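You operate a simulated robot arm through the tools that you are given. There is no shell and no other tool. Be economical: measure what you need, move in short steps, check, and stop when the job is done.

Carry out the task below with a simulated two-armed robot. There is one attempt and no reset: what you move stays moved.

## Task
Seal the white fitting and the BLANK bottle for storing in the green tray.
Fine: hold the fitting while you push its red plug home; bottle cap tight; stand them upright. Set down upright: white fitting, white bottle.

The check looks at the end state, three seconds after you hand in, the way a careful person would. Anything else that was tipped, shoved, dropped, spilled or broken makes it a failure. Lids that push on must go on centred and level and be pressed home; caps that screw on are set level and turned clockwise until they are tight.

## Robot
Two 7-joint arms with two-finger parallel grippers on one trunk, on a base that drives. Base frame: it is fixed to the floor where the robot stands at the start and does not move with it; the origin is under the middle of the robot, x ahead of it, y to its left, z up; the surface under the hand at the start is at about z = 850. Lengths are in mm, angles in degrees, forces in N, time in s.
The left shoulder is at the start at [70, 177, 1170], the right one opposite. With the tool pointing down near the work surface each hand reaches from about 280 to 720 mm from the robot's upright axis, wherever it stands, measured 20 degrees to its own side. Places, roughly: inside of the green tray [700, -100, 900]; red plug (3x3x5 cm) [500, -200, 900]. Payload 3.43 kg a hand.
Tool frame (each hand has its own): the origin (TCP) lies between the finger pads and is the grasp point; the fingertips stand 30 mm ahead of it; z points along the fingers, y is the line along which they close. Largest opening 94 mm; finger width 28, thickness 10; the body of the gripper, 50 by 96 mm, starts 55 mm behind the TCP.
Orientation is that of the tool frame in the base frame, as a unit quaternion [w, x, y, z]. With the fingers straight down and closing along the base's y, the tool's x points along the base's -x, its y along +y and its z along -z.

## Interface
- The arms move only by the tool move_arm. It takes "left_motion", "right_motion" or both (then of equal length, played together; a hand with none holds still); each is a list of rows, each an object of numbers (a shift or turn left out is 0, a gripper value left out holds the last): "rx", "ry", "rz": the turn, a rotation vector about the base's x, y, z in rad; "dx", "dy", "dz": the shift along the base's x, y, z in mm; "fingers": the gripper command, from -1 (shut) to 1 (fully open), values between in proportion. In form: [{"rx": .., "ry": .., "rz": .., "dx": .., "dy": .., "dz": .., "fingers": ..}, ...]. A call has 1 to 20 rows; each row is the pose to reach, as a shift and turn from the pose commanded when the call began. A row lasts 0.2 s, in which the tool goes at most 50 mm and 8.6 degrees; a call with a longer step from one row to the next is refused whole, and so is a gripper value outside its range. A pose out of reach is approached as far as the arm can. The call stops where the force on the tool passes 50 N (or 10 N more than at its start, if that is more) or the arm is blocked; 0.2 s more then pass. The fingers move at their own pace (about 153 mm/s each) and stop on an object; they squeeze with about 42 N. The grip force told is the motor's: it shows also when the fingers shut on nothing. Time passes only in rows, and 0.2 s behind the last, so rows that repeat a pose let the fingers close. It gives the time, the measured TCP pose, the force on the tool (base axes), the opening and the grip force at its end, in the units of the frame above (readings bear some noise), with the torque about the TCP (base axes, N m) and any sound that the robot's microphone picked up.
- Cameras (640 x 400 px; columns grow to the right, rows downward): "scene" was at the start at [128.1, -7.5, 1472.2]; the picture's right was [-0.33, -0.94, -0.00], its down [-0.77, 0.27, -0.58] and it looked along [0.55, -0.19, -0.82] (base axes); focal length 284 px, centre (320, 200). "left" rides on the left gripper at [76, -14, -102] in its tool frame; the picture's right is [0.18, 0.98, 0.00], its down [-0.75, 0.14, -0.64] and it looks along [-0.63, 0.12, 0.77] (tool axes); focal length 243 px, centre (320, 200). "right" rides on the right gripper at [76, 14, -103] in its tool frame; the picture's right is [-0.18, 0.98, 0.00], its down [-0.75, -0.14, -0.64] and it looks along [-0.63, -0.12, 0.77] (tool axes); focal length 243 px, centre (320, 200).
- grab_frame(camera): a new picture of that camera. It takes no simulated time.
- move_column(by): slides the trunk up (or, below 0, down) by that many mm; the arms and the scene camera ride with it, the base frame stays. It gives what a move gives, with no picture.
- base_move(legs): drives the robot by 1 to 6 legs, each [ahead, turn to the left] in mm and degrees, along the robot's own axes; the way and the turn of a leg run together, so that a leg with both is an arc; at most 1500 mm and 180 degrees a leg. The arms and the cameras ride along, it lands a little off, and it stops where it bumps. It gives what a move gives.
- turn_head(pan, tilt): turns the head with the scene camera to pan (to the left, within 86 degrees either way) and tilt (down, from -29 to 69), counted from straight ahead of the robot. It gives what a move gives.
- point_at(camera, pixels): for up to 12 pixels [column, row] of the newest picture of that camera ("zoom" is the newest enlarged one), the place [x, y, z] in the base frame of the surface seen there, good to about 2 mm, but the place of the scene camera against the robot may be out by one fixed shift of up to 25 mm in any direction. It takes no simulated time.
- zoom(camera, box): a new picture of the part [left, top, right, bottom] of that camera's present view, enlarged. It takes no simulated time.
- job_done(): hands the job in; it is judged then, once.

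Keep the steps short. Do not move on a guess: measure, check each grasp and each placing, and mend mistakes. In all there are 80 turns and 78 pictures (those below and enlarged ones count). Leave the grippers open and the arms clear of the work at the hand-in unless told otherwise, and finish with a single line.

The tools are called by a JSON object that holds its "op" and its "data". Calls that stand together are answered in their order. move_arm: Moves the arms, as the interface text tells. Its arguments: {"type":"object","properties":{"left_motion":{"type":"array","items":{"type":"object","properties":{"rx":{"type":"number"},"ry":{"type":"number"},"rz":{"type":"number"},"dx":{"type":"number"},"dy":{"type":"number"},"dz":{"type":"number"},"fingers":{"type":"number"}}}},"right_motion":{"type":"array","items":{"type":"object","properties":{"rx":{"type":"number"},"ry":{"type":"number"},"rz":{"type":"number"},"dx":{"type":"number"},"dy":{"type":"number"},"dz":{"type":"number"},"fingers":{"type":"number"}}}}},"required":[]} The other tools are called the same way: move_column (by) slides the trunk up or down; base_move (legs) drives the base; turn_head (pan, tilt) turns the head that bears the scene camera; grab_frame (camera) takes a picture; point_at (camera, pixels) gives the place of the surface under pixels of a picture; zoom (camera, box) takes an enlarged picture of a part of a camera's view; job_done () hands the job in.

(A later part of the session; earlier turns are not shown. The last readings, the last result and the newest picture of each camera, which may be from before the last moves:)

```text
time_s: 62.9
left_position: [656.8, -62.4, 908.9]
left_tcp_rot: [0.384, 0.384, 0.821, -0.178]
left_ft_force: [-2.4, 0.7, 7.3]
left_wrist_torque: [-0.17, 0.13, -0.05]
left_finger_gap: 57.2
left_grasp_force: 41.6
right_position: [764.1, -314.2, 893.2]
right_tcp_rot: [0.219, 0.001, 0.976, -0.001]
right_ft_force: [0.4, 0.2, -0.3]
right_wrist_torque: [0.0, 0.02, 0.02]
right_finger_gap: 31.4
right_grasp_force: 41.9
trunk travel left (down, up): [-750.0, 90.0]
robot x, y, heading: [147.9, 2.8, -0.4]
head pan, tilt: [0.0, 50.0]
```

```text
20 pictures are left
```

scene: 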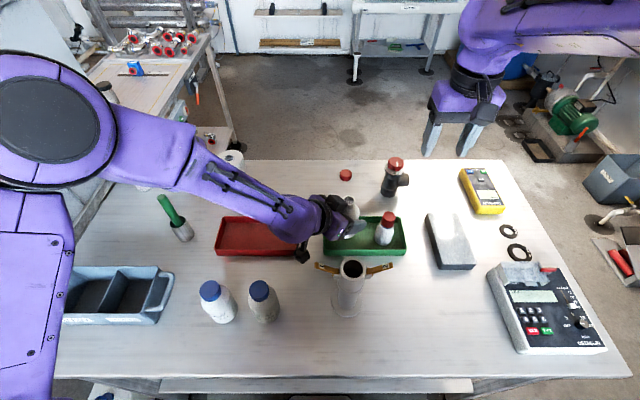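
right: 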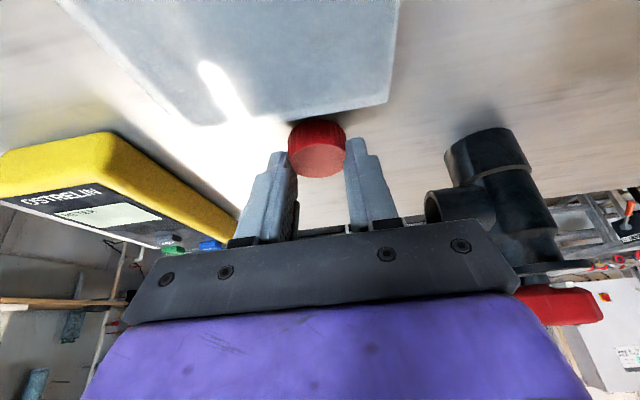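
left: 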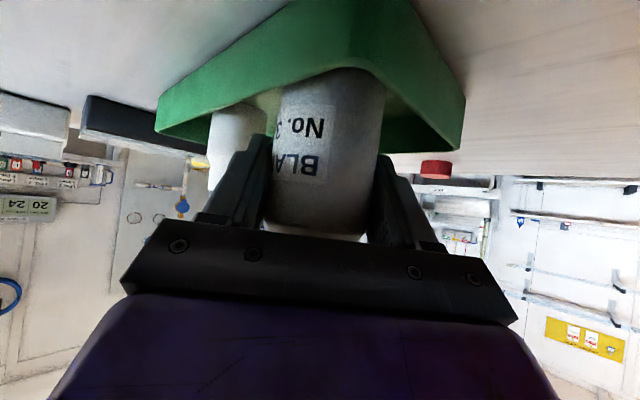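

Clear on all sides. Lower to contact, release, rise and turn vertical over the cap. Simultaneously shift the left hand's hold later.

{"op": "move_arm", "data": {"right_motion": [{"dz": -4}, {"dz": -6}, {"dz": -7}, {"dz": -8}, {"dz": -8, "fingers": -0.2}, {"dz": -8, "fingers": 0.1}, {"dz": -8, "fingers": 0.15}, {"dz": 25}, {"dz": 65}, {"dz": 85, "ry": 0.11}, {"dz": 95, "ry": 0.22, "dx": 3}, {"dz": 100, "ry": 0.33, "dx": 4}, {"dz": 100, "ry": 0.436, "dx": 5}, {"dz": 100, "ry": 0.436, "dx": 5}]}}

{"op": "grab_frame", "data": {"camera": "right"}}

```text
time_s: 65.9
left_position: [657.5, -62.1, 908.4]
left_tcp_rot: [0.383, 0.384, 0.821, -0.178]
left_ft_force: [-0.9, -0.5, 4.2]
left_wrist_torque: [-0.12, 0.09, 0.01]
left_finger_gap: 57.2
left_grasp_force: 41.7
right_position: [768.5, -312.4, 994.6]
right_tcp_rot: [0.003, 0.001, 1.0, -0.001]
right_ft_force: [-0.3, 0.1, -0.5]
right_wrist_torque: [-0.02, -0.02, -0.01]
right_finger_gap: 54.1
right_grasp_force: 0.1
trunk travel left (down, up): [-750.0, 90.0]
robot x, y, heading: [144.9, -2.0, -0.0]
head pan, tilt: [0.0, 50.0]
```

```text
19 pictures are left
```

right: 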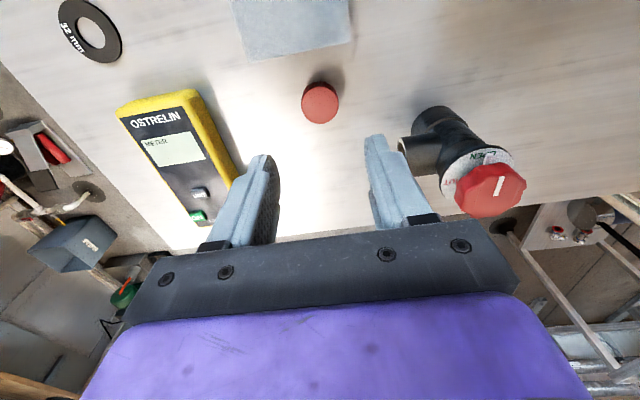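

Cap lies level. Measure it, and let the left hand re-grip the bottle nearer its fingertips so its top box leaves room for turning.

{"op": "point_at", "data": {"camera": "right", "pixels": [[320, 87], [320, 122], [303, 104], [337, 103], [320, 104]]}}

{"op": "move_arm", "data": {"left_motion": [{"fingers": 0.28}, {"fingers": 0.38}, {"fingers": 0.38}, {"dx": -6, "dy": 7}, {"dx": -11.6, "dy": 13.8}, {"dx": -11.6, "dy": 13.8}, {"dx": -11.6, "dy": 13.8, "fingers": 0.2}, {"dx": -11.6, "dy": 13.8, "fingers": -1}, {"dx": -11.6, "dy": 13.8, "fingers": -1}, {"dx": -11.6, "dy": 13.8, "fingers": -1}]}}

{"op": "grab_frame", "data": {"camera": "left"}}

{"op": "zoom", "data": {"camera": "scene", "box": [280, 170, 430, 264]}}

```text
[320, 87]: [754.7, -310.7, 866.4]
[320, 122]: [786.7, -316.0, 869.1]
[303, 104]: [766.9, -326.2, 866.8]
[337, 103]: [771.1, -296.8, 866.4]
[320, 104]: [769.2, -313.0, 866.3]
```

```text
time_s: 68.1
left_position: [644.9, -47.2, 909.3]
left_tcp_rot: [0.384, 0.384, 0.821, -0.178]
left_ft_force: [-0.4, 0.5, 1.3]
left_wrist_torque: [-0.06, 0.01, 0.0]
left_finger_gap: 52.5
left_grasp_force: 42.6
right_position: [769.4, -313.3, 994.2]
right_tcp_rot: [0.002, 0.001, 1.0, 0.0]
right_ft_force: [0.5, 0.2, 1.0]
right_wrist_torque: [0.01, -0.02, -0.01]
right_finger_gap: 54.3
right_grasp_force: 0.1
trunk travel left (down, up): [-750.0, 90.0]
robot x, y, heading: [142.2, -2.8, -0.1]
head pan, tilt: [0.0, 50.0]
```

```text
18 pictures are left
```

left: 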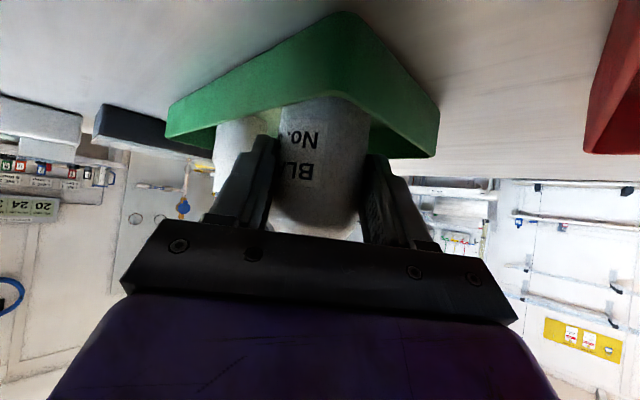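

```text
4.26 times, centred on (355, 217) of scene
```

zoom: 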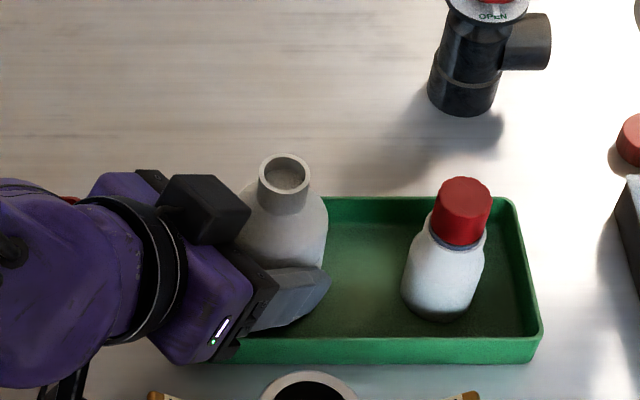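

{"op": "point_at", "data": {"camera": "zoom", "pixels": [[285, 155], [285, 190], [262, 172], [308, 172], [300, 158], [268, 188], [325, 240], [290, 260], [315, 285], [250, 205], [215, 180], [240, 225]]}}

```text
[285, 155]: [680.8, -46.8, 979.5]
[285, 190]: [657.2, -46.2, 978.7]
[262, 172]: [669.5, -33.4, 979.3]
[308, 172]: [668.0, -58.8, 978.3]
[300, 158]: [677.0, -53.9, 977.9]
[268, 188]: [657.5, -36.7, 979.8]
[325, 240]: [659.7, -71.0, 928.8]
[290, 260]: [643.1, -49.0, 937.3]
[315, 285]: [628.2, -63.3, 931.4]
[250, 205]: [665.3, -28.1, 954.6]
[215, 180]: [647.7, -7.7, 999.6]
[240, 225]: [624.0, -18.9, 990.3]
```

Grip is slightly past the bottle's centre at the tips (52.5 mm). The box has spare room (≈43 mm), so re-grip 8 mm further forward. Right hand simultaneously picks the cap at (770,-313).

{"op": "move_arm", "data": {"left_motion": [{"fingers": 0.28}, {"fingers": 0.38}, {"fingers": 0.38}, {"dx": 4, "dy": -2}, {"dx": 7.5, "dy": -4.1}, {"dx": 7.5, "dy": -4.1}, {"dx": 7.5, "dy": -4.1, "fingers": 0.24}, {"dx": 7.5, "dy": -4.1, "fingers": -1}, {"dx": 7.5, "dy": -4.1, "fingers": -1}, {"dx": 7.5, "dy": -4.1, "fingers": -1}, {"dx": 7.5, "dy": -4.1, "fingers": -1}, {"dx": 7.5, "dy": -4.1, "fingers": -1}, {"dx": 7.5, "dy": -4.1, "fingers": -1}], "right_motion": [{"dz": -30}, {"dz": -60}, {"dz": -85}, {"dz": -100, "dx": 1}, {"dz": -105, "dx": 1}, {"dz": -105, "dx": 1}, {"dz": -105, "dx": 1, "fingers": -0.2}, {"dz": -105, "dx": 1, "fingers": -1}, {"dz": -105, "dx": 1, "fingers": -1}, {"dz": -105, "dx": 1, "fingers": -1}, {"dz": -80, "dx": 1}, {"dz": -40, "dx": 1}, {"dz": -40, "dx": 1}]}}

{"op": "zoom", "data": {"camera": "right", "box": [220, 80, 420, 240]}}

{"op": "zoom", "data": {"camera": "scene", "box": [300, 180, 420, 255]}}

```text
time_s: 70.9
left_position: [652.8, -51.4, 909.9]
left_tcp_rot: [0.384, 0.384, 0.821, -0.177]
left_ft_force: [0.1, 0.3, 0.9]
left_wrist_torque: [0.1, -0.03, 0.05]
left_finger_gap: 56.2
left_grasp_force: 41.8
right_position: [771.2, -311.3, 953.7]
right_tcp_rot: [0.002, 0.001, 1.0, 0.001]
right_ft_force: [-0.3, 0.6, -0.3]
right_wrist_torque: [0.02, 0.01, 0.01]
right_finger_gap: 31.5
right_grasp_force: 42.3
trunk travel left (down, up): [-750.0, 90.0]
robot x, y, heading: [143.7, -0.8, -0.3]
head pan, tilt: [0.0, 50.0]
```

```text
2.50 times, centred on (320, 160) of right
```

zoom: 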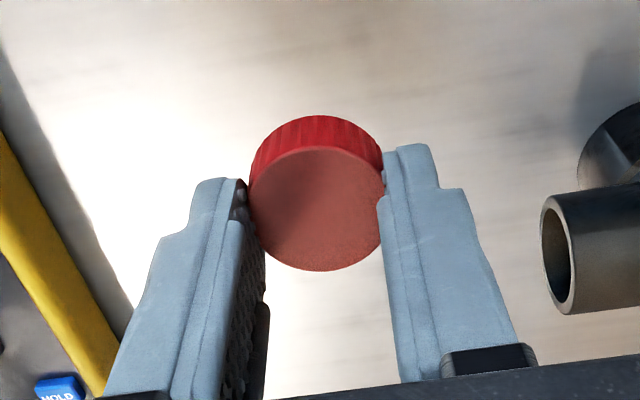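

```text
5.33 times, centred on (360, 218) of scene
```

zoom: 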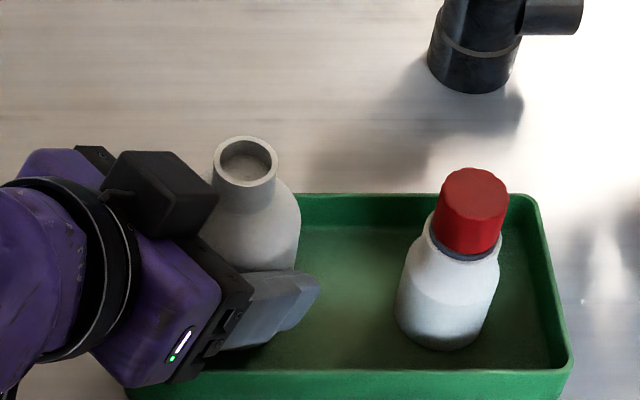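

Both grips good. Measure the bottle's rim now, and the cap in the right hand.

{"op": "point_at", "data": {"camera": "zoom", "pixels": [[246, 138], [246, 184], [216, 160], [276, 162], [225, 145], [268, 145], [268, 178], [225, 178], [208, 200], [215, 205], [170, 155]]}}

{"op": "grab_frame", "data": {"camera": "right"}}

{"op": "point_at", "data": {"camera": "right", "pixels": [[319, 141], [319, 186], [294, 165], [344, 160], [319, 163], [318, 128]]}}

```text
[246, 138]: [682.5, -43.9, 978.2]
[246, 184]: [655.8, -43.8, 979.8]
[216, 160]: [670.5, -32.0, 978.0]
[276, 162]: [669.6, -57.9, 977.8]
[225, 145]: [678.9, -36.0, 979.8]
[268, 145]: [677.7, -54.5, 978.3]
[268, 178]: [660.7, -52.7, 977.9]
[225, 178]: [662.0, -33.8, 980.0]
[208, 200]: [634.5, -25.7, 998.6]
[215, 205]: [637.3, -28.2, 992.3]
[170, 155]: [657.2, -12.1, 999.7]
```

```text
14 pictures are left
```

right: 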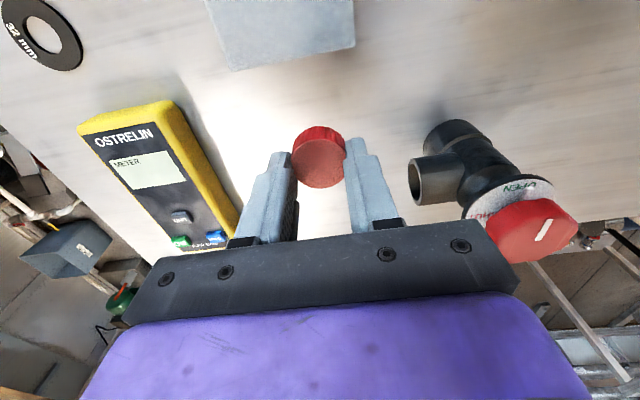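

```text
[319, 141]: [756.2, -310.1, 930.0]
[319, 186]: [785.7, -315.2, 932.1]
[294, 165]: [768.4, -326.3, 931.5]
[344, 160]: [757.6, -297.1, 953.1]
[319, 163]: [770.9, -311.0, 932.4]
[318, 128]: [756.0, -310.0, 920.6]
```

Bottle axis ≈(661.3,-61), rim z≈965.5; cap centred on TCP, its bottom 39 mm below TCP. Raise, carry over the bottle with +60° yaw (so I can turn clockwise), hovering just above the rim.

{"op": "move_arm", "data": {"right_motion": [{"dz": 45}, {"dz": 90}, {"dz": 127}, {"dz": 127, "dx": -15, "dy": 35, "rz": 0.15}, {"dz": 127, "dx": -30, "dy": 70, "rz": 0.3}, {"dz": 127, "dx": -46, "dy": 105, "rz": 0.45}, {"dz": 127, "dx": -62, "dy": 140, "rz": 0.6}, {"dz": 127, "dx": -78, "dy": 175, "rz": 0.75}, {"dz": 127, "dx": -94, "dy": 210, "rz": 0.9}, {"dz": 127, "dx": -106, "dy": 240, "rz": 1.047}, {"dz": 127, "dx": -109.7, "dy": 250.5, "rz": 1.047}, {"dz": 100, "dx": -109.7, "dy": 250.5, "rz": 1.047}, {"dz": 75, "dx": -109.7, "dy": 250.5, "rz": 1.047}, {"dz": 60, "dx": -109.7, "dy": 250.5, "rz": 1.047}, {"dz": 60, "dx": -109.7, "dy": 250.5, "rz": 1.047}]}}

{"op": "zoom", "data": {"camera": "scene", "box": [300, 160, 420, 235]}}

```text
time_s: 74.1
left_position: [651.5, -50.2, 909.4]
left_tcp_rot: [0.384, 0.384, 0.821, -0.178]
left_ft_force: [3.5, -0.8, -6.0]
left_wrist_torque: [-0.33, -0.31, 0.08]
left_finger_gap: 56.0
left_grasp_force: 42.0
right_position: [659.8, -61.8, 1012.3]
right_tcp_rot: [0.003, -0.499, 0.867, 0.0]
right_ft_force: [-1.1, 0.4, 15.8]
right_wrist_torque: [0.35, 0.26, 0.02]
right_finger_gap: 31.5
right_grasp_force: 42.0
trunk travel left (down, up): [-750.0, 90.0]
robot x, y, heading: [143.9, 0.3, -0.5]
head pan, tilt: [0.0, 50.0]
```

```text
5.33 times, centred on (360, 198) of scene
```

zoom: 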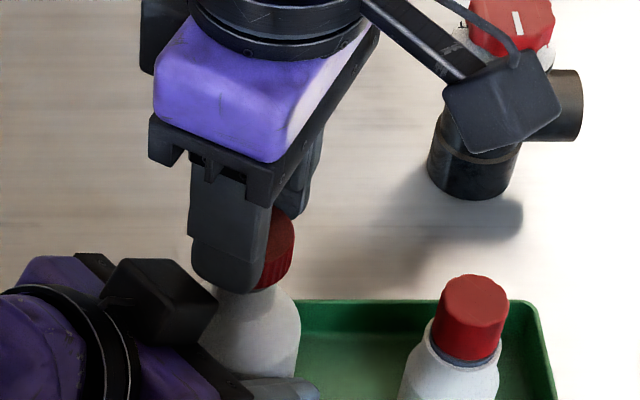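

Force 16 N with torque pointing toward the left hand's box: the right finger touches that box at this yaw. Lift, turn to yaw 0 (fingers away from the box) and stay hovering.

{"op": "move_arm", "data": {"right_motion": [{"dz": 10}, {"dz": 25}, {"dz": 25, "rz": -0.14}, {"dz": 25, "rz": -0.28}, {"dz": 25, "rz": -0.42}, {"dz": 25, "rz": -0.56}, {"dz": 25, "rz": -0.7}, {"dz": 25, "rz": -0.84}, {"dz": 25, "rz": -0.98}, {"dz": 25, "rz": -1.1}, {"dz": 8, "rz": -1.1}, {"dz": 2, "rz": -1.1}, {"dz": 2, "rz": -1.1}]}}

{"op": "zoom", "data": {"camera": "scene", "box": [310, 165, 406, 225]}}

```text
time_s: 76.9
left_position: [654.4, -52.7, 909.0]
left_tcp_rot: [0.383, 0.384, 0.821, -0.177]
left_ft_force: [0.6, -0.6, -0.1]
left_wrist_torque: [-0.02, 0.0, 0.05]
left_finger_gap: 55.8
left_grasp_force: 42.3
right_position: [658.4, -62.3, 1016.0]
right_tcp_rot: [0.001, 0.028, 1.0, -0.001]
right_ft_force: [0.2, 0.4, 0.3]
right_wrist_torque: [0.02, -0.03, -0.01]
right_finger_gap: 31.7
right_grasp_force: 42.3
trunk travel left (down, up): [-750.0, 90.0]
robot x, y, heading: [145.7, -0.8, -0.3]
head pan, tilt: [0.0, 50.0]
```

```text
6.67 times, centred on (358, 195) of scene
```

zoom: 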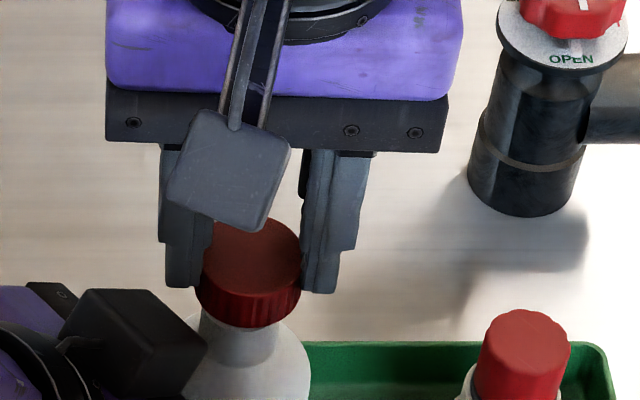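

No contact now; cap hovers over the neck. Check its centring from the scene view.

{"op": "point_at", "data": {"camera": "zoom", "pixels": [[255, 295], [280, 222], [204, 265], [300, 262], [250, 260], [285, 285], [225, 290], [250, 315], [240, 335], [305, 350]]}}

```text
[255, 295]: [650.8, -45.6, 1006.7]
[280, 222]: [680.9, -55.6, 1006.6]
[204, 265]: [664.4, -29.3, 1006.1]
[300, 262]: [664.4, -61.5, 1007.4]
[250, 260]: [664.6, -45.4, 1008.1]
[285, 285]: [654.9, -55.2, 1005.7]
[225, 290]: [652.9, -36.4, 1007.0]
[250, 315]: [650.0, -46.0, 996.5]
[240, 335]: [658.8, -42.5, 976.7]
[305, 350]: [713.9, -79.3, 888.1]
```

Cap is 3.4 mm short in x, 1.1 in y, bottom ≈11 mm above the rim. Correct and lower to just at the rim.

{"op": "move_arm", "data": {"right_motion": [{"dx": 2, "dy": 0.5}, {"dx": 3.4, "dy": 1.1}, {"dx": 3.4, "dy": 1.1, "dz": -5}, {"dx": 3.4, "dy": 1.1, "dz": -9}, {"dx": 3.4, "dy": 1.1, "dz": -11}, {"dx": 3.4, "dy": 1.1, "dz": -12}, {"dx": 3.4, "dy": 1.1, "dz": -13}]}}

{"op": "zoom", "data": {"camera": "scene", "box": [310, 170, 406, 230]}}

{"op": "point_at", "data": {"camera": "zoom", "pixels": [[255, 300], [262, 312], [262, 320], [240, 275], [215, 290], [300, 285], [262, 335]]}}

```text
time_s: 78.5
left_position: [652.9, -51.5, 909.8]
left_tcp_rot: [0.383, 0.383, 0.822, -0.176]
left_ft_force: [13.5, -0.5, -17.7]
left_wrist_torque: [-0.21, -0.07, 0.12]
left_finger_gap: 55.8
left_grasp_force: 41.9
right_position: [662.5, -61.9, 1003.4]
right_tcp_rot: [0.004, 0.027, 1.0, 0.0]
right_ft_force: [-7.2, -3.2, 36.1]
right_wrist_torque: [-0.06, 0.79, 0.05]
right_finger_gap: 31.3
right_grasp_force: 42.1
trunk travel left (down, up): [-750.0, 90.0]
robot x, y, heading: [145.1, -2.3, 0.1]
head pan, tilt: [0.0, 50.0]
```

```text
6.67 times, centred on (358, 200) of scene
```

zoom: 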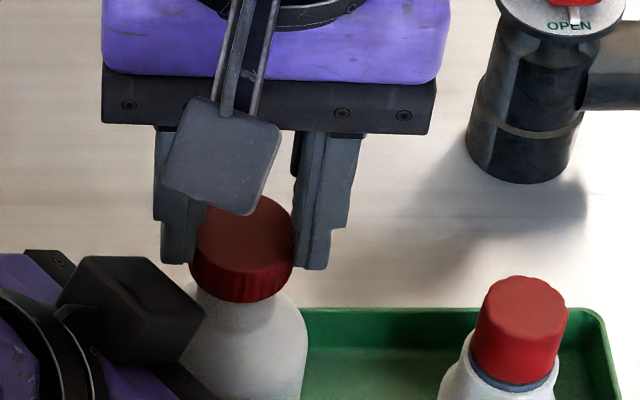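

```text
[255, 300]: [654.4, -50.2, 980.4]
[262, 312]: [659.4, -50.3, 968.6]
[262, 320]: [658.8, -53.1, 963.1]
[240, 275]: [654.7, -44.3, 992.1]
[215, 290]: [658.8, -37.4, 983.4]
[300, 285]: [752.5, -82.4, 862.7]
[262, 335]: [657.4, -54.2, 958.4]
```

Contact on the cap's −x side (torque): cap is ~1.5 mm too far +x. Lift 3 mm, shift back, lower gently.

{"op": "move_arm", "data": {"right_motion": [{"dz": 3}, {"dz": 3, "dx": -1.7}, {"dz": 1, "dx": -1.7}, {"dz": -0.5, "dx": -1.7}, {"dz": -0.5, "dx": -1.7}]}}

```text
time_s: 79.7
left_position: [651.7, -50.3, 908.7]
left_tcp_rot: [0.383, 0.385, 0.82, -0.178]
left_ft_force: [7.3, 2.4, -18.1]
left_wrist_torque: [0.14, 0.08, 0.11]
left_finger_gap: 55.6
left_grasp_force: 41.9
right_position: [662.4, -58.5, 1003.4]
right_tcp_rot: [0.003, 0.027, 1.0, -0.001]
right_ft_force: [-2.7, -2.2, 40.4]
right_wrist_torque: [-0.07, 0.64, -0.01]
right_finger_gap: 31.9
right_grasp_force: 42.1
trunk travel left (down, up): [-750.0, 90.0]
robot x, y, heading: [144.8, -0.2, -0.2]
head pan, tilt: [0.0, 50.0]
```

Still one-sided. Shift another −1.5 mm to bracket.

{"op": "move_arm", "data": {"right_motion": [{"dz": 3}, {"dz": 3, "dx": -1.8}, {"dz": 1, "dx": -1.8}, {"dz": 0, "dx": -1.8}, {"dz": 0, "dx": -1.8}]}}

{"op": "zoom", "data": {"camera": "right", "box": [240, 80, 400, 200]}}

```text
time_s: 80.9
left_position: [653.8, -52.8, 909.8]
left_tcp_rot: [0.383, 0.384, 0.821, -0.178]
left_ft_force: [-5.1, 2.1, 0.0]
left_wrist_torque: [-0.25, -0.12, 0.04]
left_finger_gap: 55.8
left_grasp_force: 42.0
right_position: [660.3, -61.3, 1000.0]
right_tcp_rot: [0.001, 0.028, 1.0, -0.001]
right_ft_force: [3.9, -4.0, 2.7]
right_wrist_torque: [0.01, -0.08, -0.02]
right_finger_gap: 31.5
right_grasp_force: 42.3
trunk travel left (down, up): [-750.0, 90.0]
robot x, y, heading: [144.0, 0.8, -0.1]
head pan, tilt: [0.0, 50.0]
```

```text
3.33 times, centred on (320, 140) of right
```

zoom: 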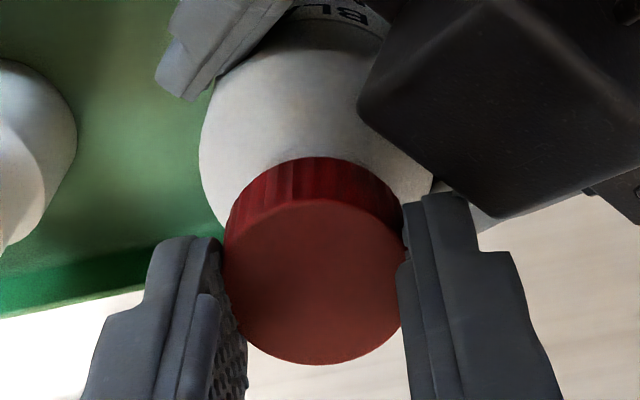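

The cap slipped over the neck (force only 3 N). Ease +0.5 mm x and lower gently to feel the thread.

{"op": "move_arm", "data": {"right_motion": [{"dx": 0.5, "dy": -0.5}, {"dx": 0.5, "dy": -0.5, "dz": -1}, {"dx": 0.5, "dy": -0.5, "dz": -2}, {"dx": 0.5, "dy": -0.5, "dz": -3}, {"dx": 0.5, "dy": -0.5, "dz": -3}]}}

```text
time_s: 82.1
left_position: [653.3, -52.1, 909.1]
left_tcp_rot: [0.384, 0.384, 0.821, -0.177]
left_ft_force: [1.6, -0.1, -0.1]
left_wrist_torque: [0.02, 0.0, -0.02]
left_finger_gap: 56.1
left_grasp_force: 42.0
right_position: [661.4, -62.2, 997.7]
right_tcp_rot: [0.002, 0.028, 1.0, 0.0]
right_ft_force: [0.5, -0.4, 0.5]
right_wrist_torque: [0.0, -0.01, 0.05]
right_finger_gap: 31.6
right_grasp_force: 42.2
trunk travel left (down, up): [-750.0, 90.0]
robot x, y, heading: [145.0, 0.4, -0.3]
head pan, tilt: [0.0, 50.0]
```

Free and centred (≈0 N). Keep lowering to contact.

{"op": "move_arm", "data": {"right_motion": [{"dz": -1}, {"dz": -2}, {"dz": -3}, {"dz": -4}, {"dz": -5}, {"dz": -5}]}}

```text
time_s: 83.5
left_position: [652.7, -52.4, 909.6]
left_tcp_rot: [0.383, 0.385, 0.821, -0.177]
left_ft_force: [-12.0, 1.1, 7.2]
left_wrist_torque: [-0.25, -0.48, -0.07]
left_finger_gap: 55.8
left_grasp_force: 42.3
right_position: [660.4, -62.0, 994.2]
right_tcp_rot: [0.003, 0.027, 1.0, 0.0]
right_ft_force: [14.1, -1.1, -0.7]
right_wrist_torque: [0.03, -0.76, 0.01]
right_finger_gap: 31.5
right_grasp_force: 42.4
trunk travel left (down, up): [-750.0, 90.0]
robot x, y, heading: [143.1, -2.9, -0.3]
head pan, tilt: [0.0, 50.0]
```

Lateral 14 N in x, no vertical force. Shift +0.8 mm and begin turning clockwise (rz negative) by ~90° with slight downward follow.

{"op": "move_arm", "data": {"right_motion": [{"dx": 0.8}, {"dx": 0.8, "rz": -0.14, "dz": -0.1}, {"dx": 0.8, "rz": -0.28, "dz": -0.2}, {"dx": 0.8, "rz": -0.42, "dz": -0.3}, {"dx": 0.8, "rz": -0.56, "dz": -0.4}, {"dx": 0.8, "rz": -0.7, "dz": -0.5}, {"dx": 0.8, "rz": -0.84, "dz": -0.6}, {"dx": 0.8, "rz": -0.98, "dz": -0.7}, {"dx": 0.8, "rz": -1.12, "dz": -0.8}, {"dx": 0.8, "rz": -1.26, "dz": -0.9}, {"dx": 0.8, "rz": -1.4, "dz": -1}, {"dx": 0.8, "rz": -1.54, "dz": -1.1}, {"dx": 0.8, "rz": -1.54, "dz": -1.1}]}}

```text
time_s: 86.3
left_position: [653.8, -51.2, 908.7]
left_tcp_rot: [0.384, 0.384, 0.821, -0.178]
left_ft_force: [19.1, -10.5, 15.9]
left_wrist_torque: [0.03, 0.71, 0.17]
left_finger_gap: 53.1
left_grasp_force: 41.7
right_position: [670.7, -72.6, 1003.0]
right_tcp_rot: [-0.026, 0.733, 0.679, 0.022]
right_ft_force: [-18.6, 10.9, -17.4]
right_wrist_torque: [0.65, 0.82, 0.06]
right_finger_gap: 31.4
right_grasp_force: 41.6
trunk travel left (down, up): [-750.0, 90.0]
robot x, y, heading: [144.0, -3.0, -0.4]
head pan, tilt: [0.0, 50.0]
```

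The right hand got pushed away (+10,−10,+10) and tilted: something upstream touched. Look before acting.

{"op": "grab_frame", "data": {"camera": "scene"}}

```text
9 pictures are left
```

scene: 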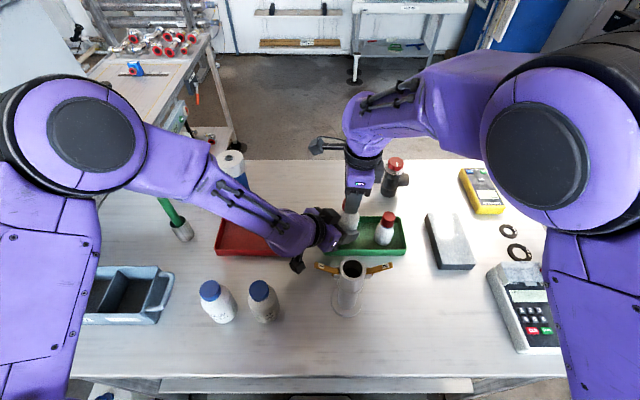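

No visible arm contact; likely the wrist neared its limit at −94°. Turn back ~35° and read the pose.

{"op": "move_arm", "data": {"right_motion": [{"rz": 0.14}, {"rz": 0.28}, {"rz": 0.42}, {"rz": 0.56}, {"rz": 0.7}, {"rz": 0.7}]}}

```text
time_s: 87.7
left_position: [651.6, -48.9, 904.5]
left_tcp_rot: [0.379, 0.386, 0.822, -0.176]
left_ft_force: [-11.4, 25.1, -39.8]
left_wrist_torque: [-0.47, 0.17, 0.18]
left_finger_gap: 53.6
left_grasp_force: 42.1
right_position: [665.1, -62.5, 994.3]
right_tcp_rot: [0.005, 0.433, 0.901, -0.001]
right_ft_force: [10.9, -25.5, 36.9]
right_wrist_torque: [-1.26, -0.66, 0.0]
right_finger_gap: 31.8
right_grasp_force: 41.8
trunk travel left (down, up): [-750.0, 90.0]
robot x, y, heading: [143.0, -0.3, -0.3]
head pan, tilt: [0.0, 50.0]
```

Pose recovers, but there is 37 N pressing and 25 N sideways: the bottle may have tilted in the left grip. Relieve by raising the right 3 mm, then look closely.

{"op": "move_arm", "data": {"right_motion": [{"dz": 1.5}, {"dz": 3}, {"dz": 3}]}}

{"op": "zoom", "data": {"camera": "scene", "box": [300, 170, 412, 260]}}

```text
time_s: 88.5
left_position: [652.2, -49.9, 906.8]
left_tcp_rot: [0.38, 0.386, 0.821, -0.178]
left_ft_force: [-17.7, 22.9, -27.9]
left_wrist_torque: [-0.7, -0.39, 0.06]
left_finger_gap: 53.4
left_grasp_force: 41.9
right_position: [662.3, -65.1, 995.7]
right_tcp_rot: [0.003, 0.433, 0.901, -0.002]
right_ft_force: [17.3, -22.8, 26.7]
right_wrist_torque: [-0.92, -0.79, -0.04]
right_finger_gap: 31.6
right_grasp_force: 41.9
trunk travel left (down, up): [-750.0, 90.0]
robot x, y, heading: [145.6, -2.4, -0.1]
head pan, tilt: [0.0, 50.0]
```

```text
4.44 times, centred on (356, 215) of scene
```

zoom: 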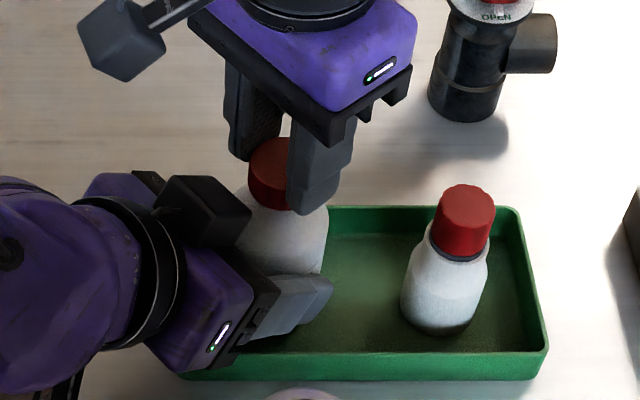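

Cap sits over the neck; the bottle slid forward in the left grip. I release the cap (it rests on the neck), raise the right hand, then let the left open so the bottle stands freely.

{"op": "move_arm", "data": {"right_motion": [{"fingers": -0.25}, {"fingers": -0.15}, {"fingers": -0.1}, {"fingers": -0.05}, {"dz": 12}, {"dz": 40}, {"dz": 70}, {"dz": 70}]}}

{"op": "move_arm", "data": {"left_motion": [{"fingers": 0.2}, {"fingers": 0.28}, {"fingers": 0.38}, {"fingers": 0.38}]}}

{"op": "zoom", "data": {"camera": "scene", "box": [300, 170, 412, 240]}}

```text
time_s: 90.3
left_position: [653.6, -51.9, 907.9]
left_tcp_rot: [0.383, 0.385, 0.821, -0.178]
left_ft_force: [0.8, -0.4, -1.9]
left_wrist_torque: [0.03, 0.04, -0.03]
left_finger_gap: 53.6
left_grasp_force: 42.4
right_position: [663.9, -61.1, 1065.4]
right_tcp_rot: [0.001, 0.433, 0.901, -0.001]
right_ft_force: [0.6, -0.3, 1.0]
right_wrist_torque: [0.04, 0.0, 0.0]
right_finger_gap: 44.9
right_grasp_force: 0.1
trunk travel left (down, up): [-750.0, 90.0]
robot x, y, heading: [145.0, -1.6, -0.4]
head pan, tilt: [0.0, 50.0]
```

```text
time_s: 91.3
left_position: [653.3, -51.9, 908.1]
left_tcp_rot: [0.383, 0.385, 0.821, -0.178]
left_ft_force: [-0.4, 0.6, 0.2]
left_wrist_torque: [0.02, 0.05, 0.01]
left_finger_gap: 64.7
left_grasp_force: 0.0
right_position: [662.4, -62.2, 1064.9]
right_tcp_rot: [0.001, 0.433, 0.901, 0.0]
right_ft_force: [-0.2, 0.6, 0.2]
right_wrist_torque: [0.01, 0.01, -0.01]
right_finger_gap: 44.6
right_grasp_force: 0.1
trunk travel left (down, up): [-750.0, 90.0]
robot x, y, heading: [139.9, -2.6, -0.3]
head pan, tilt: [0.0, 50.0]
```

```text
5.71 times, centred on (356, 205) of scene
```

zoom: 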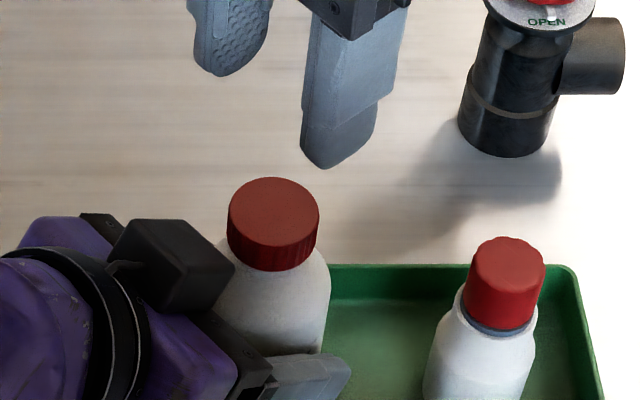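

Bottle stands upright with the cap level on its neck. Measure its axis.

{"op": "point_at", "data": {"camera": "zoom", "pixels": [[272, 180], [275, 242], [230, 210], [317, 212], [240, 190], [306, 190], [275, 268], [327, 300], [231, 263], [180, 225], [222, 300]]}}

```text
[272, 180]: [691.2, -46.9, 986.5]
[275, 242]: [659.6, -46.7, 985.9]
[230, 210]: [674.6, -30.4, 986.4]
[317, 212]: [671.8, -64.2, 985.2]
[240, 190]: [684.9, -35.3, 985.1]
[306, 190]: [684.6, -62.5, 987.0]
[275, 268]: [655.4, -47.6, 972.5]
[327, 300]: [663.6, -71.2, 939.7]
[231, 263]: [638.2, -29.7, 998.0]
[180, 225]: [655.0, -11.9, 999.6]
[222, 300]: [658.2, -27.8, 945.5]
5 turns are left
```

Turns are scarce, so I batch: left re-grips the bottle slightly deeper; right realigns on the cap axis (667,-64) at yaw −15°, lowers, grips, turns clockwise 57°, releases, returns, and turns again, within the safe yaw range.

{"op": "move_arm", "data": {"left_motion": [{"dx": 2.5, "dy": -0.6}, {"dx": 4.9, "dy": -1.2}, {"dx": 4.9, "dy": -1.2}, {"dx": 4.9, "dy": -1.2, "fingers": 0.23}, {"dx": 4.9, "dy": -1.2, "fingers": -1}, {"dx": 4.9, "dy": -1.2, "fingers": -1}, {"dx": 4.9, "dy": -1.2, "fingers": -1}, {"dx": 4.9, "dy": -1.2, "fingers": -1}, {"dx": 4.9, "dy": -1.2, "fingers": -1}, {"dx": 4.9, "dy": -1.2, "fingers": -1}], "right_motion": [{"rz": 0.13, "dx": 2, "dy": -1, "fingers": -0.08}, {"rz": 0.26, "dx": 4, "dy": -2.1}, {"rz": 0.39, "dx": 4, "dy": -2.1}, {"rz": 0.52, "dx": 4, "dy": -2.1}, {"rz": 0.634, "dx": 4, "dy": -2.1}, {"rz": 0.634, "dx": 4, "dy": -2.1}, {"rz": 0.634, "dx": 4, "dy": -2.1, "dz": -30}, {"rz": 0.634, "dx": 4, "dy": -2.1, "dz": -60}, {"rz": 0.634, "dx": 4, "dy": -2.1, "dz": -75}, {"rz": 0.634, "dx": 4, "dy": -2.1, "dz": -75}]}}

{"op": "move_arm", "data": {"right_motion": [{"fingers": -1}, {"fingers": -1}, {"fingers": -1, "dz": -0.5}, {"rz": -0.143, "dz": -0.7}, {"rz": -0.286, "dz": -0.8}, {"rz": -0.429, "dz": -0.9}, {"rz": -0.572, "dz": -1.0}, {"rz": -0.715, "dz": -1.1}, {"rz": -0.858, "dz": -1.2}, {"rz": -1.0, "dz": -1.3}]}}

{"op": "zoom", "data": {"camera": "scene", "box": [300, 170, 412, 240]}}

{"op": "move_arm", "data": {"right_motion": [{"fingers": -0.15}, {"fingers": -0.08}, {"rz": 0.143}, {"rz": 0.286}, {"rz": 0.429}, {"rz": 0.572}, {"rz": 0.715}, {"rz": 0.858}, {"rz": 1.0}, {"rz": 1.0}]}}

{"op": "move_arm", "data": {"right_motion": [{"fingers": -1}, {"fingers": -1}, {"fingers": -1}, {"rz": -0.143, "dz": -0.1}, {"rz": -0.286, "dz": -0.2}, {"rz": -0.429, "dz": -0.3}, {"rz": -0.572, "dz": -0.4}, {"rz": -0.715, "dz": -0.5}, {"rz": -0.858, "dz": -0.6}, {"rz": -1.0, "dz": -0.6}]}}

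{"op": "zoom", "data": {"camera": "scene", "box": [300, 170, 412, 240]}}

```text
time_s: 93.5
left_position: [657.8, -53.0, 908.1]
left_tcp_rot: [0.384, 0.384, 0.821, -0.177]
left_ft_force: [-1.4, -0.4, 0.9]
left_wrist_torque: [-0.01, -0.04, -0.01]
left_finger_gap: 54.9
left_grasp_force: 41.9
right_position: [663.5, -63.3, 989.0]
right_tcp_rot: [0.002, 0.13, 0.991, 0.0]
right_ft_force: [0.0, -0.1, 0.0]
right_wrist_torque: [0.02, 0.0, -0.02]
right_finger_gap: 43.3
right_grasp_force: 0.0
trunk travel left (down, up): [-750.0, 90.0]
robot x, y, heading: [141.8, 1.7, -0.3]
head pan, tilt: [0.0, 50.0]
```

```text
time_s: 95.7
left_position: [657.9, -53.8, 909.9]
left_tcp_rot: [0.385, 0.384, 0.82, -0.179]
left_ft_force: [5.8, -9.3, 33.6]
left_wrist_torque: [0.27, -0.33, -0.06]
left_finger_gap: 53.2
left_grasp_force: 42.5
right_position: [672.8, -71.0, 1001.7]
right_tcp_rot: [-0.022, 0.608, 0.793, 0.027]
right_ft_force: [-6.4, 9.4, -36.3]
right_wrist_torque: [-0.01, 0.41, 0.03]
right_finger_gap: 32.0
right_grasp_force: 42.1
trunk travel left (down, up): [-750.0, 90.0]
robot x, y, heading: [146.2, 2.4, -0.2]
head pan, tilt: [0.0, 50.0]
```

```text
5.71 times, centred on (356, 205) of scene
```

zoom: 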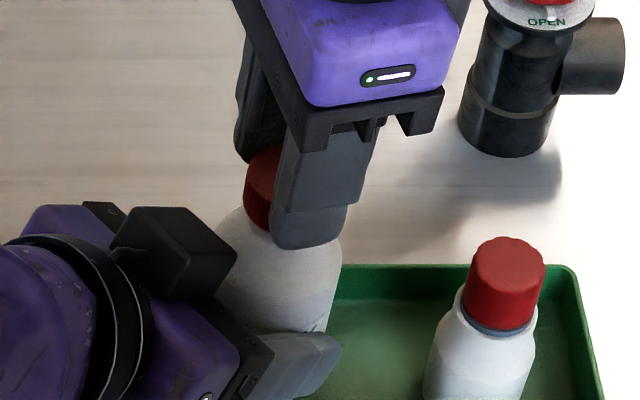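

```text
time_s: 97.9
left_position: [657.9, -52.6, 907.7]
left_tcp_rot: [0.383, 0.385, 0.821, -0.178]
left_ft_force: [1.9, 1.5, -2.4]
left_wrist_torque: [-0.07, 0.15, 0.05]
left_finger_gap: 53.1
left_grasp_force: 41.7
right_position: [667.2, -64.3, 988.9]
right_tcp_rot: [0.001, 0.129, 0.992, -0.001]
right_ft_force: [-1.6, -1.6, 0.5]
right_wrist_torque: [-0.03, -0.01, -0.06]
right_finger_gap: 44.7
right_grasp_force: 1.2
trunk travel left (down, up): [-750.0, 90.0]
robot x, y, heading: [140.9, -1.7, -0.1]
head pan, tilt: [0.0, 50.0]
```

```text
time_s: 100.1
left_position: [657.3, -53.7, 909.3]
left_tcp_rot: [0.384, 0.385, 0.82, -0.179]
left_ft_force: [9.8, -13.6, 25.6]
left_wrist_torque: [-0.06, -0.42, -0.14]
left_finger_gap: 52.7
left_grasp_force: 41.4
right_position: [675.4, -70.2, 998.5]
right_tcp_rot: [-0.022, 0.609, 0.792, 0.03]
right_ft_force: [-9.9, 13.5, -28.5]
right_wrist_torque: [1.17, 0.65, -0.04]
right_finger_gap: 31.9
right_grasp_force: 42.3
trunk travel left (down, up): [-750.0, 90.0]
robot x, y, heading: [141.4, 0.3, -0.2]
head pan, tilt: [0.0, 50.0]
```

```text
5.71 times, centred on (356, 205) of scene
4 turns are left
```

zoom: 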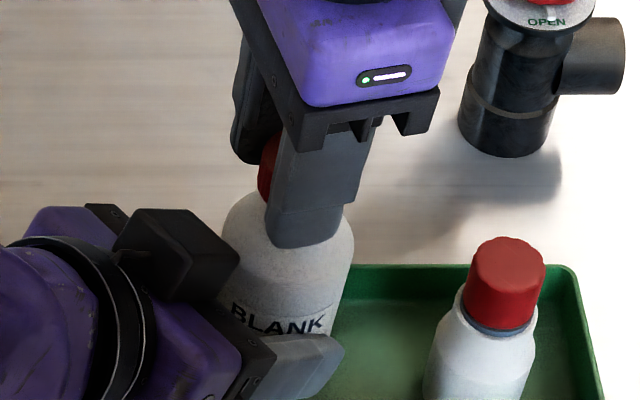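

The wrist hits its limit beyond about −60°, which drags the bottle. Remedy: return to −49°, release, rise, open the left, and swing the right the other way to +172° (same finger line, camera away from the left hand), which should allow a full 90° clockwise stroke. Then re-measure.

{"op": "move_arm", "data": {"right_motion": [{"rz": 0.14}, {"rz": 0.28}, {"rz": 0.4}, {"rz": 0.4}]}}

{"op": "move_arm", "data": {"right_motion": [{"fingers": -0.2}, {"fingers": -0.12}, {"fingers": -0.05}, {"dz": 12}, {"dz": 40}, {"dz": 78}, {"dz": 78}]}}

{"op": "move_arm", "data": {"left_motion": [{"fingers": 0.2}, {"fingers": 0.28}, {"fingers": 0.38}, {"fingers": 0.38}, {"fingers": 0.38}, {"fingers": 0.38}, {"fingers": 0.38}, {"fingers": 0.38}, {"fingers": 0.38}, {"fingers": 0.38}, {"fingers": 0.38}, {"fingers": 0.38}, {"fingers": 0.38}, {"fingers": 0.38}, {"fingers": 0.38}, {"fingers": 0.38}, {"fingers": 0.38}, {"fingers": 0.38}, {"fingers": 0.38}, {"fingers": 0.38}], "right_motion": [{"rz": 0.145}, {"rz": 0.29}, {"rz": 0.435}, {"rz": 0.58}, {"rz": 0.725}, {"rz": 0.87}, {"rz": 1.015}, {"rz": 1.16}, {"rz": 1.305}, {"rz": 1.45}, {"rz": 1.595}, {"rz": 1.74}, {"rz": 1.885}, {"rz": 2.03}, {"rz": 2.175}, {"rz": 2.32}, {"rz": 2.465}, {"rz": 2.61}, {"rz": 2.755}, {"rz": 2.9}]}}

{"op": "move_arm", "data": {"right_motion": [{"rz": 0.14}, {"rz": 0.28}, {"rz": 0.42}, {"rz": 0.56}, {"rz": 0.7}, {"rz": 0.84}, {"rz": 0.957}, {"rz": 0.957}]}}

{"op": "zoom", "data": {"camera": "scene", "box": [300, 170, 412, 240]}}

{"op": "point_at", "data": {"camera": "zoom", "pixels": [[275, 185], [275, 200], [275, 215], [275, 230], [275, 245], [240, 210], [310, 210], [295, 210], [255, 210], [275, 265], [325, 300], [235, 263]]}}

```text
time_s: 101.1
left_position: [654.8, -52.2, 906.4]
left_tcp_rot: [0.379, 0.386, 0.822, -0.177]
left_ft_force: [-11.2, 14.1, -25.1]
left_wrist_torque: [-0.05, 0.36, 0.11]
left_finger_gap: 52.4
left_grasp_force: 41.6
right_position: [671.1, -69.8, 992.1]
right_tcp_rot: [0.002, 0.422, 0.907, 0.002]
right_ft_force: [10.9, -13.5, 22.4]
right_wrist_torque: [-0.65, -0.86, -0.06]
right_finger_gap: 32.0
right_grasp_force: 41.3
trunk travel left (down, up): [-750.0, 90.0]
robot x, y, heading: [143.4, -2.5, -0.2]
head pan, tilt: [0.0, 50.0]
```

```text
time_s: 102.7
left_position: [657.9, -52.4, 907.7]
left_tcp_rot: [0.383, 0.385, 0.821, -0.178]
left_ft_force: [0.5, -0.1, -2.1]
left_wrist_torque: [0.04, 0.05, 0.0]
left_finger_gap: 52.0
left_grasp_force: 42.0
right_position: [666.7, -63.1, 1065.3]
right_tcp_rot: [0.001, 0.417, 0.909, -0.001]
right_ft_force: [1.3, -0.2, 0.2]
right_wrist_torque: [-0.01, -0.01, -0.02]
right_finger_gap: 45.0
right_grasp_force: 0.1
trunk travel left (down, up): [-750.0, 90.0]
robot x, y, heading: [143.7, -0.8, -0.1]
head pan, tilt: [0.0, 50.0]
```

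```text
time_s: 106.9
left_position: [657.4, -53.9, 907.6]
left_tcp_rot: [0.383, 0.384, 0.821, -0.178]
left_ft_force: [-0.3, -0.1, 0.6]
left_wrist_torque: [0.0, 0.03, 0.0]
left_finger_gap: 64.8
left_grasp_force: 0.1
right_position: [665.6, -63.6, 1066.0]
right_tcp_rot: [-0.001, 0.853, -0.522, -0.001]
right_ft_force: [0.1, -0.1, -0.7]
right_wrist_torque: [0.03, 0.0, 0.01]
right_finger_gap: 44.7
right_grasp_force: 0.2
trunk travel left (down, up): [-750.0, 90.0]
robot x, y, heading: [144.6, -2.3, -0.4]
head pan, tilt: [0.0, 50.0]
```

```text
time_s: 108.7
left_position: [657.7, -52.8, 908.0]
left_tcp_rot: [0.384, 0.384, 0.82, -0.179]
left_ft_force: [-0.4, -0.5, 0.7]
left_wrist_torque: [0.04, 0.02, 0.0]
left_finger_gap: 64.8
left_grasp_force: 0.1
right_position: [665.0, -62.1, 1066.2]
right_tcp_rot: [-0.001, 0.997, -0.071, -0.001]
right_ft_force: [0.4, 1.1, 0.0]
right_wrist_torque: [-0.01, 0.02, 0.01]
right_finger_gap: 44.4
right_grasp_force: 0.1
trunk travel left (down, up): [-750.0, 90.0]
robot x, y, heading: [145.0, -1.5, -0.5]
head pan, tilt: [0.0, 50.0]
```

```text
5.71 times, centred on (356, 205) of scene
```

zoom: 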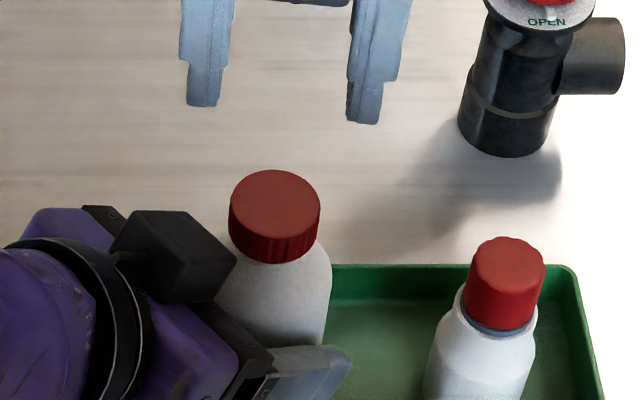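

```text
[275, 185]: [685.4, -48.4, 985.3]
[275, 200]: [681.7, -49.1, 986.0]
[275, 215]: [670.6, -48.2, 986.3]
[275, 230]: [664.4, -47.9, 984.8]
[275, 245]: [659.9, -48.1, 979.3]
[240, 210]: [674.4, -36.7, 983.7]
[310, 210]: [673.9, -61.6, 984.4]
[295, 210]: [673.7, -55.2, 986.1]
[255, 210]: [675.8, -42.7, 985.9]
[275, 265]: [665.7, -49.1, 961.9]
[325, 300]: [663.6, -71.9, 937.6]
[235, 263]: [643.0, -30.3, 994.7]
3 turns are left
```

+172° is reachable with no deflection. Cap axis now ≈(670,-65), level. Left re-grips 4 mm deeper; right lowers at yaw +160° and makes clockwise 65° strokes inside the free sector, pressing lightly.

{"op": "move_arm", "data": {"left_motion": [{"dx": 2, "dy": -1}, {"dx": 3.9, "dy": -2}, {"dx": 3.9, "dy": -2}, {"dx": 3.9, "dy": -2, "fingers": 0.23}, {"dx": 3.9, "dy": -2, "fingers": -1}, {"dx": 3.9, "dy": -2, "fingers": -1}, {"dx": 3.9, "dy": -2, "fingers": -1}, {"dx": 3.9, "dy": -2, "fingers": -1}, {"dx": 3.9, "dy": -2, "fingers": -1}, {"dx": 3.9, "dy": -2, "fingers": -1}], "right_motion": [{"rz": -0.1, "dx": 2, "dy": -1, "fingers": -0.1}, {"rz": -0.21, "dx": 4.2, "dy": -2.1}, {"rz": -0.21, "dx": 4.2, "dy": -2.1}, {"rz": -0.21, "dx": 4.2, "dy": -2.1}, {"rz": -0.21, "dx": 4.2, "dy": -2.1}, {"rz": -0.21, "dx": 4.2, "dy": -2.1, "dz": -20}, {"rz": -0.21, "dx": 4.2, "dy": -2.1, "dz": -45}, {"rz": -0.21, "dx": 4.2, "dy": -2.1, "dz": -65}, {"rz": -0.21, "dx": 4.2, "dy": -2.1, "dz": -76}, {"rz": -0.21, "dx": 4.2, "dy": -2.1, "dz": -76}]}}

{"op": "move_arm", "data": {"right_motion": [{"fingers": -1}, {"fingers": -1, "dz": -0.7}, {"rz": -0.142, "dz": -1}, {"rz": -0.284, "dz": -1.1}, {"rz": -0.426, "dz": -1.2}, {"rz": -0.568, "dz": -1.3}, {"rz": -0.71, "dz": -1.4}, {"rz": -0.852, "dz": -1.5}, {"rz": -0.994, "dz": -1.6}, {"rz": -1.134, "dz": -1.7}, {"rz": -1.134, "dz": -1.7}]}}

{"op": "move_arm", "data": {"right_motion": [{"fingers": -0.12}, {"fingers": -0.12}, {"rz": 0.142}, {"rz": 0.284}, {"rz": 0.426}, {"rz": 0.568}, {"rz": 0.71}, {"rz": 0.852}, {"rz": 0.994}, {"rz": 1.134}, {"rz": 1.134, "fingers": -1}, {"rz": 1.134, "fingers": -1}, {"rz": 0.992, "dz": -0.5}, {"rz": 0.85, "dz": -0.6}, {"rz": 0.708, "dz": -0.7}, {"rz": 0.566, "dz": -0.8}, {"rz": 0.424, "dz": -0.9}, {"rz": 0.282, "dz": -1}, {"rz": 0.14, "dz": -1}, {"rz": 0, "dz": -1}]}}

{"op": "move_arm", "data": {"right_motion": [{"fingers": -0.12}, {"fingers": -0.12}, {"rz": 0.142}, {"rz": 0.284}, {"rz": 0.426}, {"rz": 0.568}, {"rz": 0.71}, {"rz": 0.852}, {"rz": 0.994}, {"rz": 1.134}, {"rz": 1.134, "fingers": -1}, {"rz": 1.134, "fingers": -1}, {"rz": 0.992, "dz": -0.5}, {"rz": 0.85, "dz": -0.6}, {"rz": 0.708, "dz": -0.7}, {"rz": 0.566, "dz": -0.8}, {"rz": 0.424, "dz": -0.9}, {"rz": 0.282, "dz": -1}, {"rz": 0.14, "dz": -1}, {"rz": 0, "dz": -1}]}}

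{"op": "zoom", "data": {"camera": "scene", "box": [300, 170, 412, 240]}}

```text
time_s: 110.9
left_position: [661.1, -54.0, 908.9]
left_tcp_rot: [0.384, 0.384, 0.821, -0.178]
left_ft_force: [-1.6, 0.1, -0.2]
left_wrist_torque: [-0.02, 0.02, 0.01]
left_finger_gap: 56.1
left_grasp_force: 41.7
right_position: [670.3, -65.1, 991.4]
right_tcp_rot: [-0.001, 0.984, -0.177, -0.001]
right_ft_force: [-1.1, -0.5, 0.4]
right_wrist_torque: [-0.01, -0.01, 0.02]
right_finger_gap: 42.2
right_grasp_force: 0.0
trunk travel left (down, up): [-750.0, 90.0]
robot x, y, heading: [144.7, -2.9, 0.0]
head pan, tilt: [0.0, 50.0]
```

```text
time_s: 113.3
left_position: [660.1, -55.8, 907.9]
left_tcp_rot: [0.384, 0.384, 0.82, -0.178]
left_ft_force: [12.7, -12.4, -13.6]
left_wrist_torque: [0.39, 0.53, 0.01]
left_finger_gap: 56.2
left_grasp_force: 42.0
right_position: [668.8, -66.0, 990.1]
right_tcp_rot: [-0.003, 0.735, -0.679, -0.002]
right_ft_force: [-12.0, 9.3, 23.4]
right_wrist_torque: [0.28, 0.42, -0.03]
right_finger_gap: 30.7
right_grasp_force: 42.0
trunk travel left (down, up): [-750.0, 90.0]
robot x, y, heading: [144.7, 1.0, -0.1]
head pan, tilt: [0.0, 50.0]
```

```text
time_s: 117.5
left_position: [661.6, -52.9, 908.8]
left_tcp_rot: [0.384, 0.384, 0.821, -0.178]
left_ft_force: [0.0, 2.0, 1.6]
left_wrist_torque: [-0.14, 0.05, 0.02]
left_finger_gap: 56.3
left_grasp_force: 41.6
right_position: [670.5, -66.4, 987.4]
right_tcp_rot: [-0.001, 0.734, -0.679, -0.001]
right_ft_force: [-1.5, -2.5, -1.1]
right_wrist_torque: [-0.08, 0.09, -0.01]
right_finger_gap: 31.4
right_grasp_force: 42.4
trunk travel left (down, up): [-750.0, 90.0]
robot x, y, heading: [144.7, -0.0, -0.2]
head pan, tilt: [0.0, 50.0]
```

```text
time_s: 121.7
left_position: [660.9, -54.9, 908.2]
left_tcp_rot: [0.384, 0.384, 0.821, -0.177]
left_ft_force: [0.0, 3.4, 1.7]
left_wrist_torque: [-0.23, 0.04, 0.04]
left_finger_gap: 56.5
left_grasp_force: 42.1
right_position: [670.5, -64.4, 987.3]
right_tcp_rot: [-0.001, 0.734, -0.679, 0.0]
right_ft_force: [-2.3, -4.3, 0.5]
right_wrist_torque: [-0.1, 0.06, 0.01]
right_finger_gap: 31.1
right_grasp_force: 42.3
trunk travel left (down, up): [-750.0, 90.0]
robot x, y, heading: [144.8, -2.2, -0.7]
head pan, tilt: [0.0, 50.0]
```

```text
5.71 times, centred on (356, 205) of scene
2 turns are left
```

zoom: 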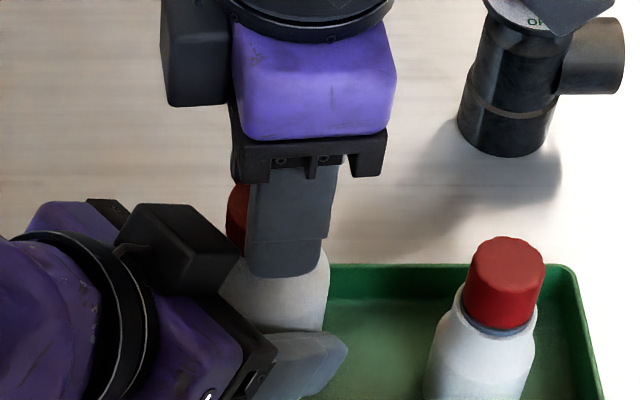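

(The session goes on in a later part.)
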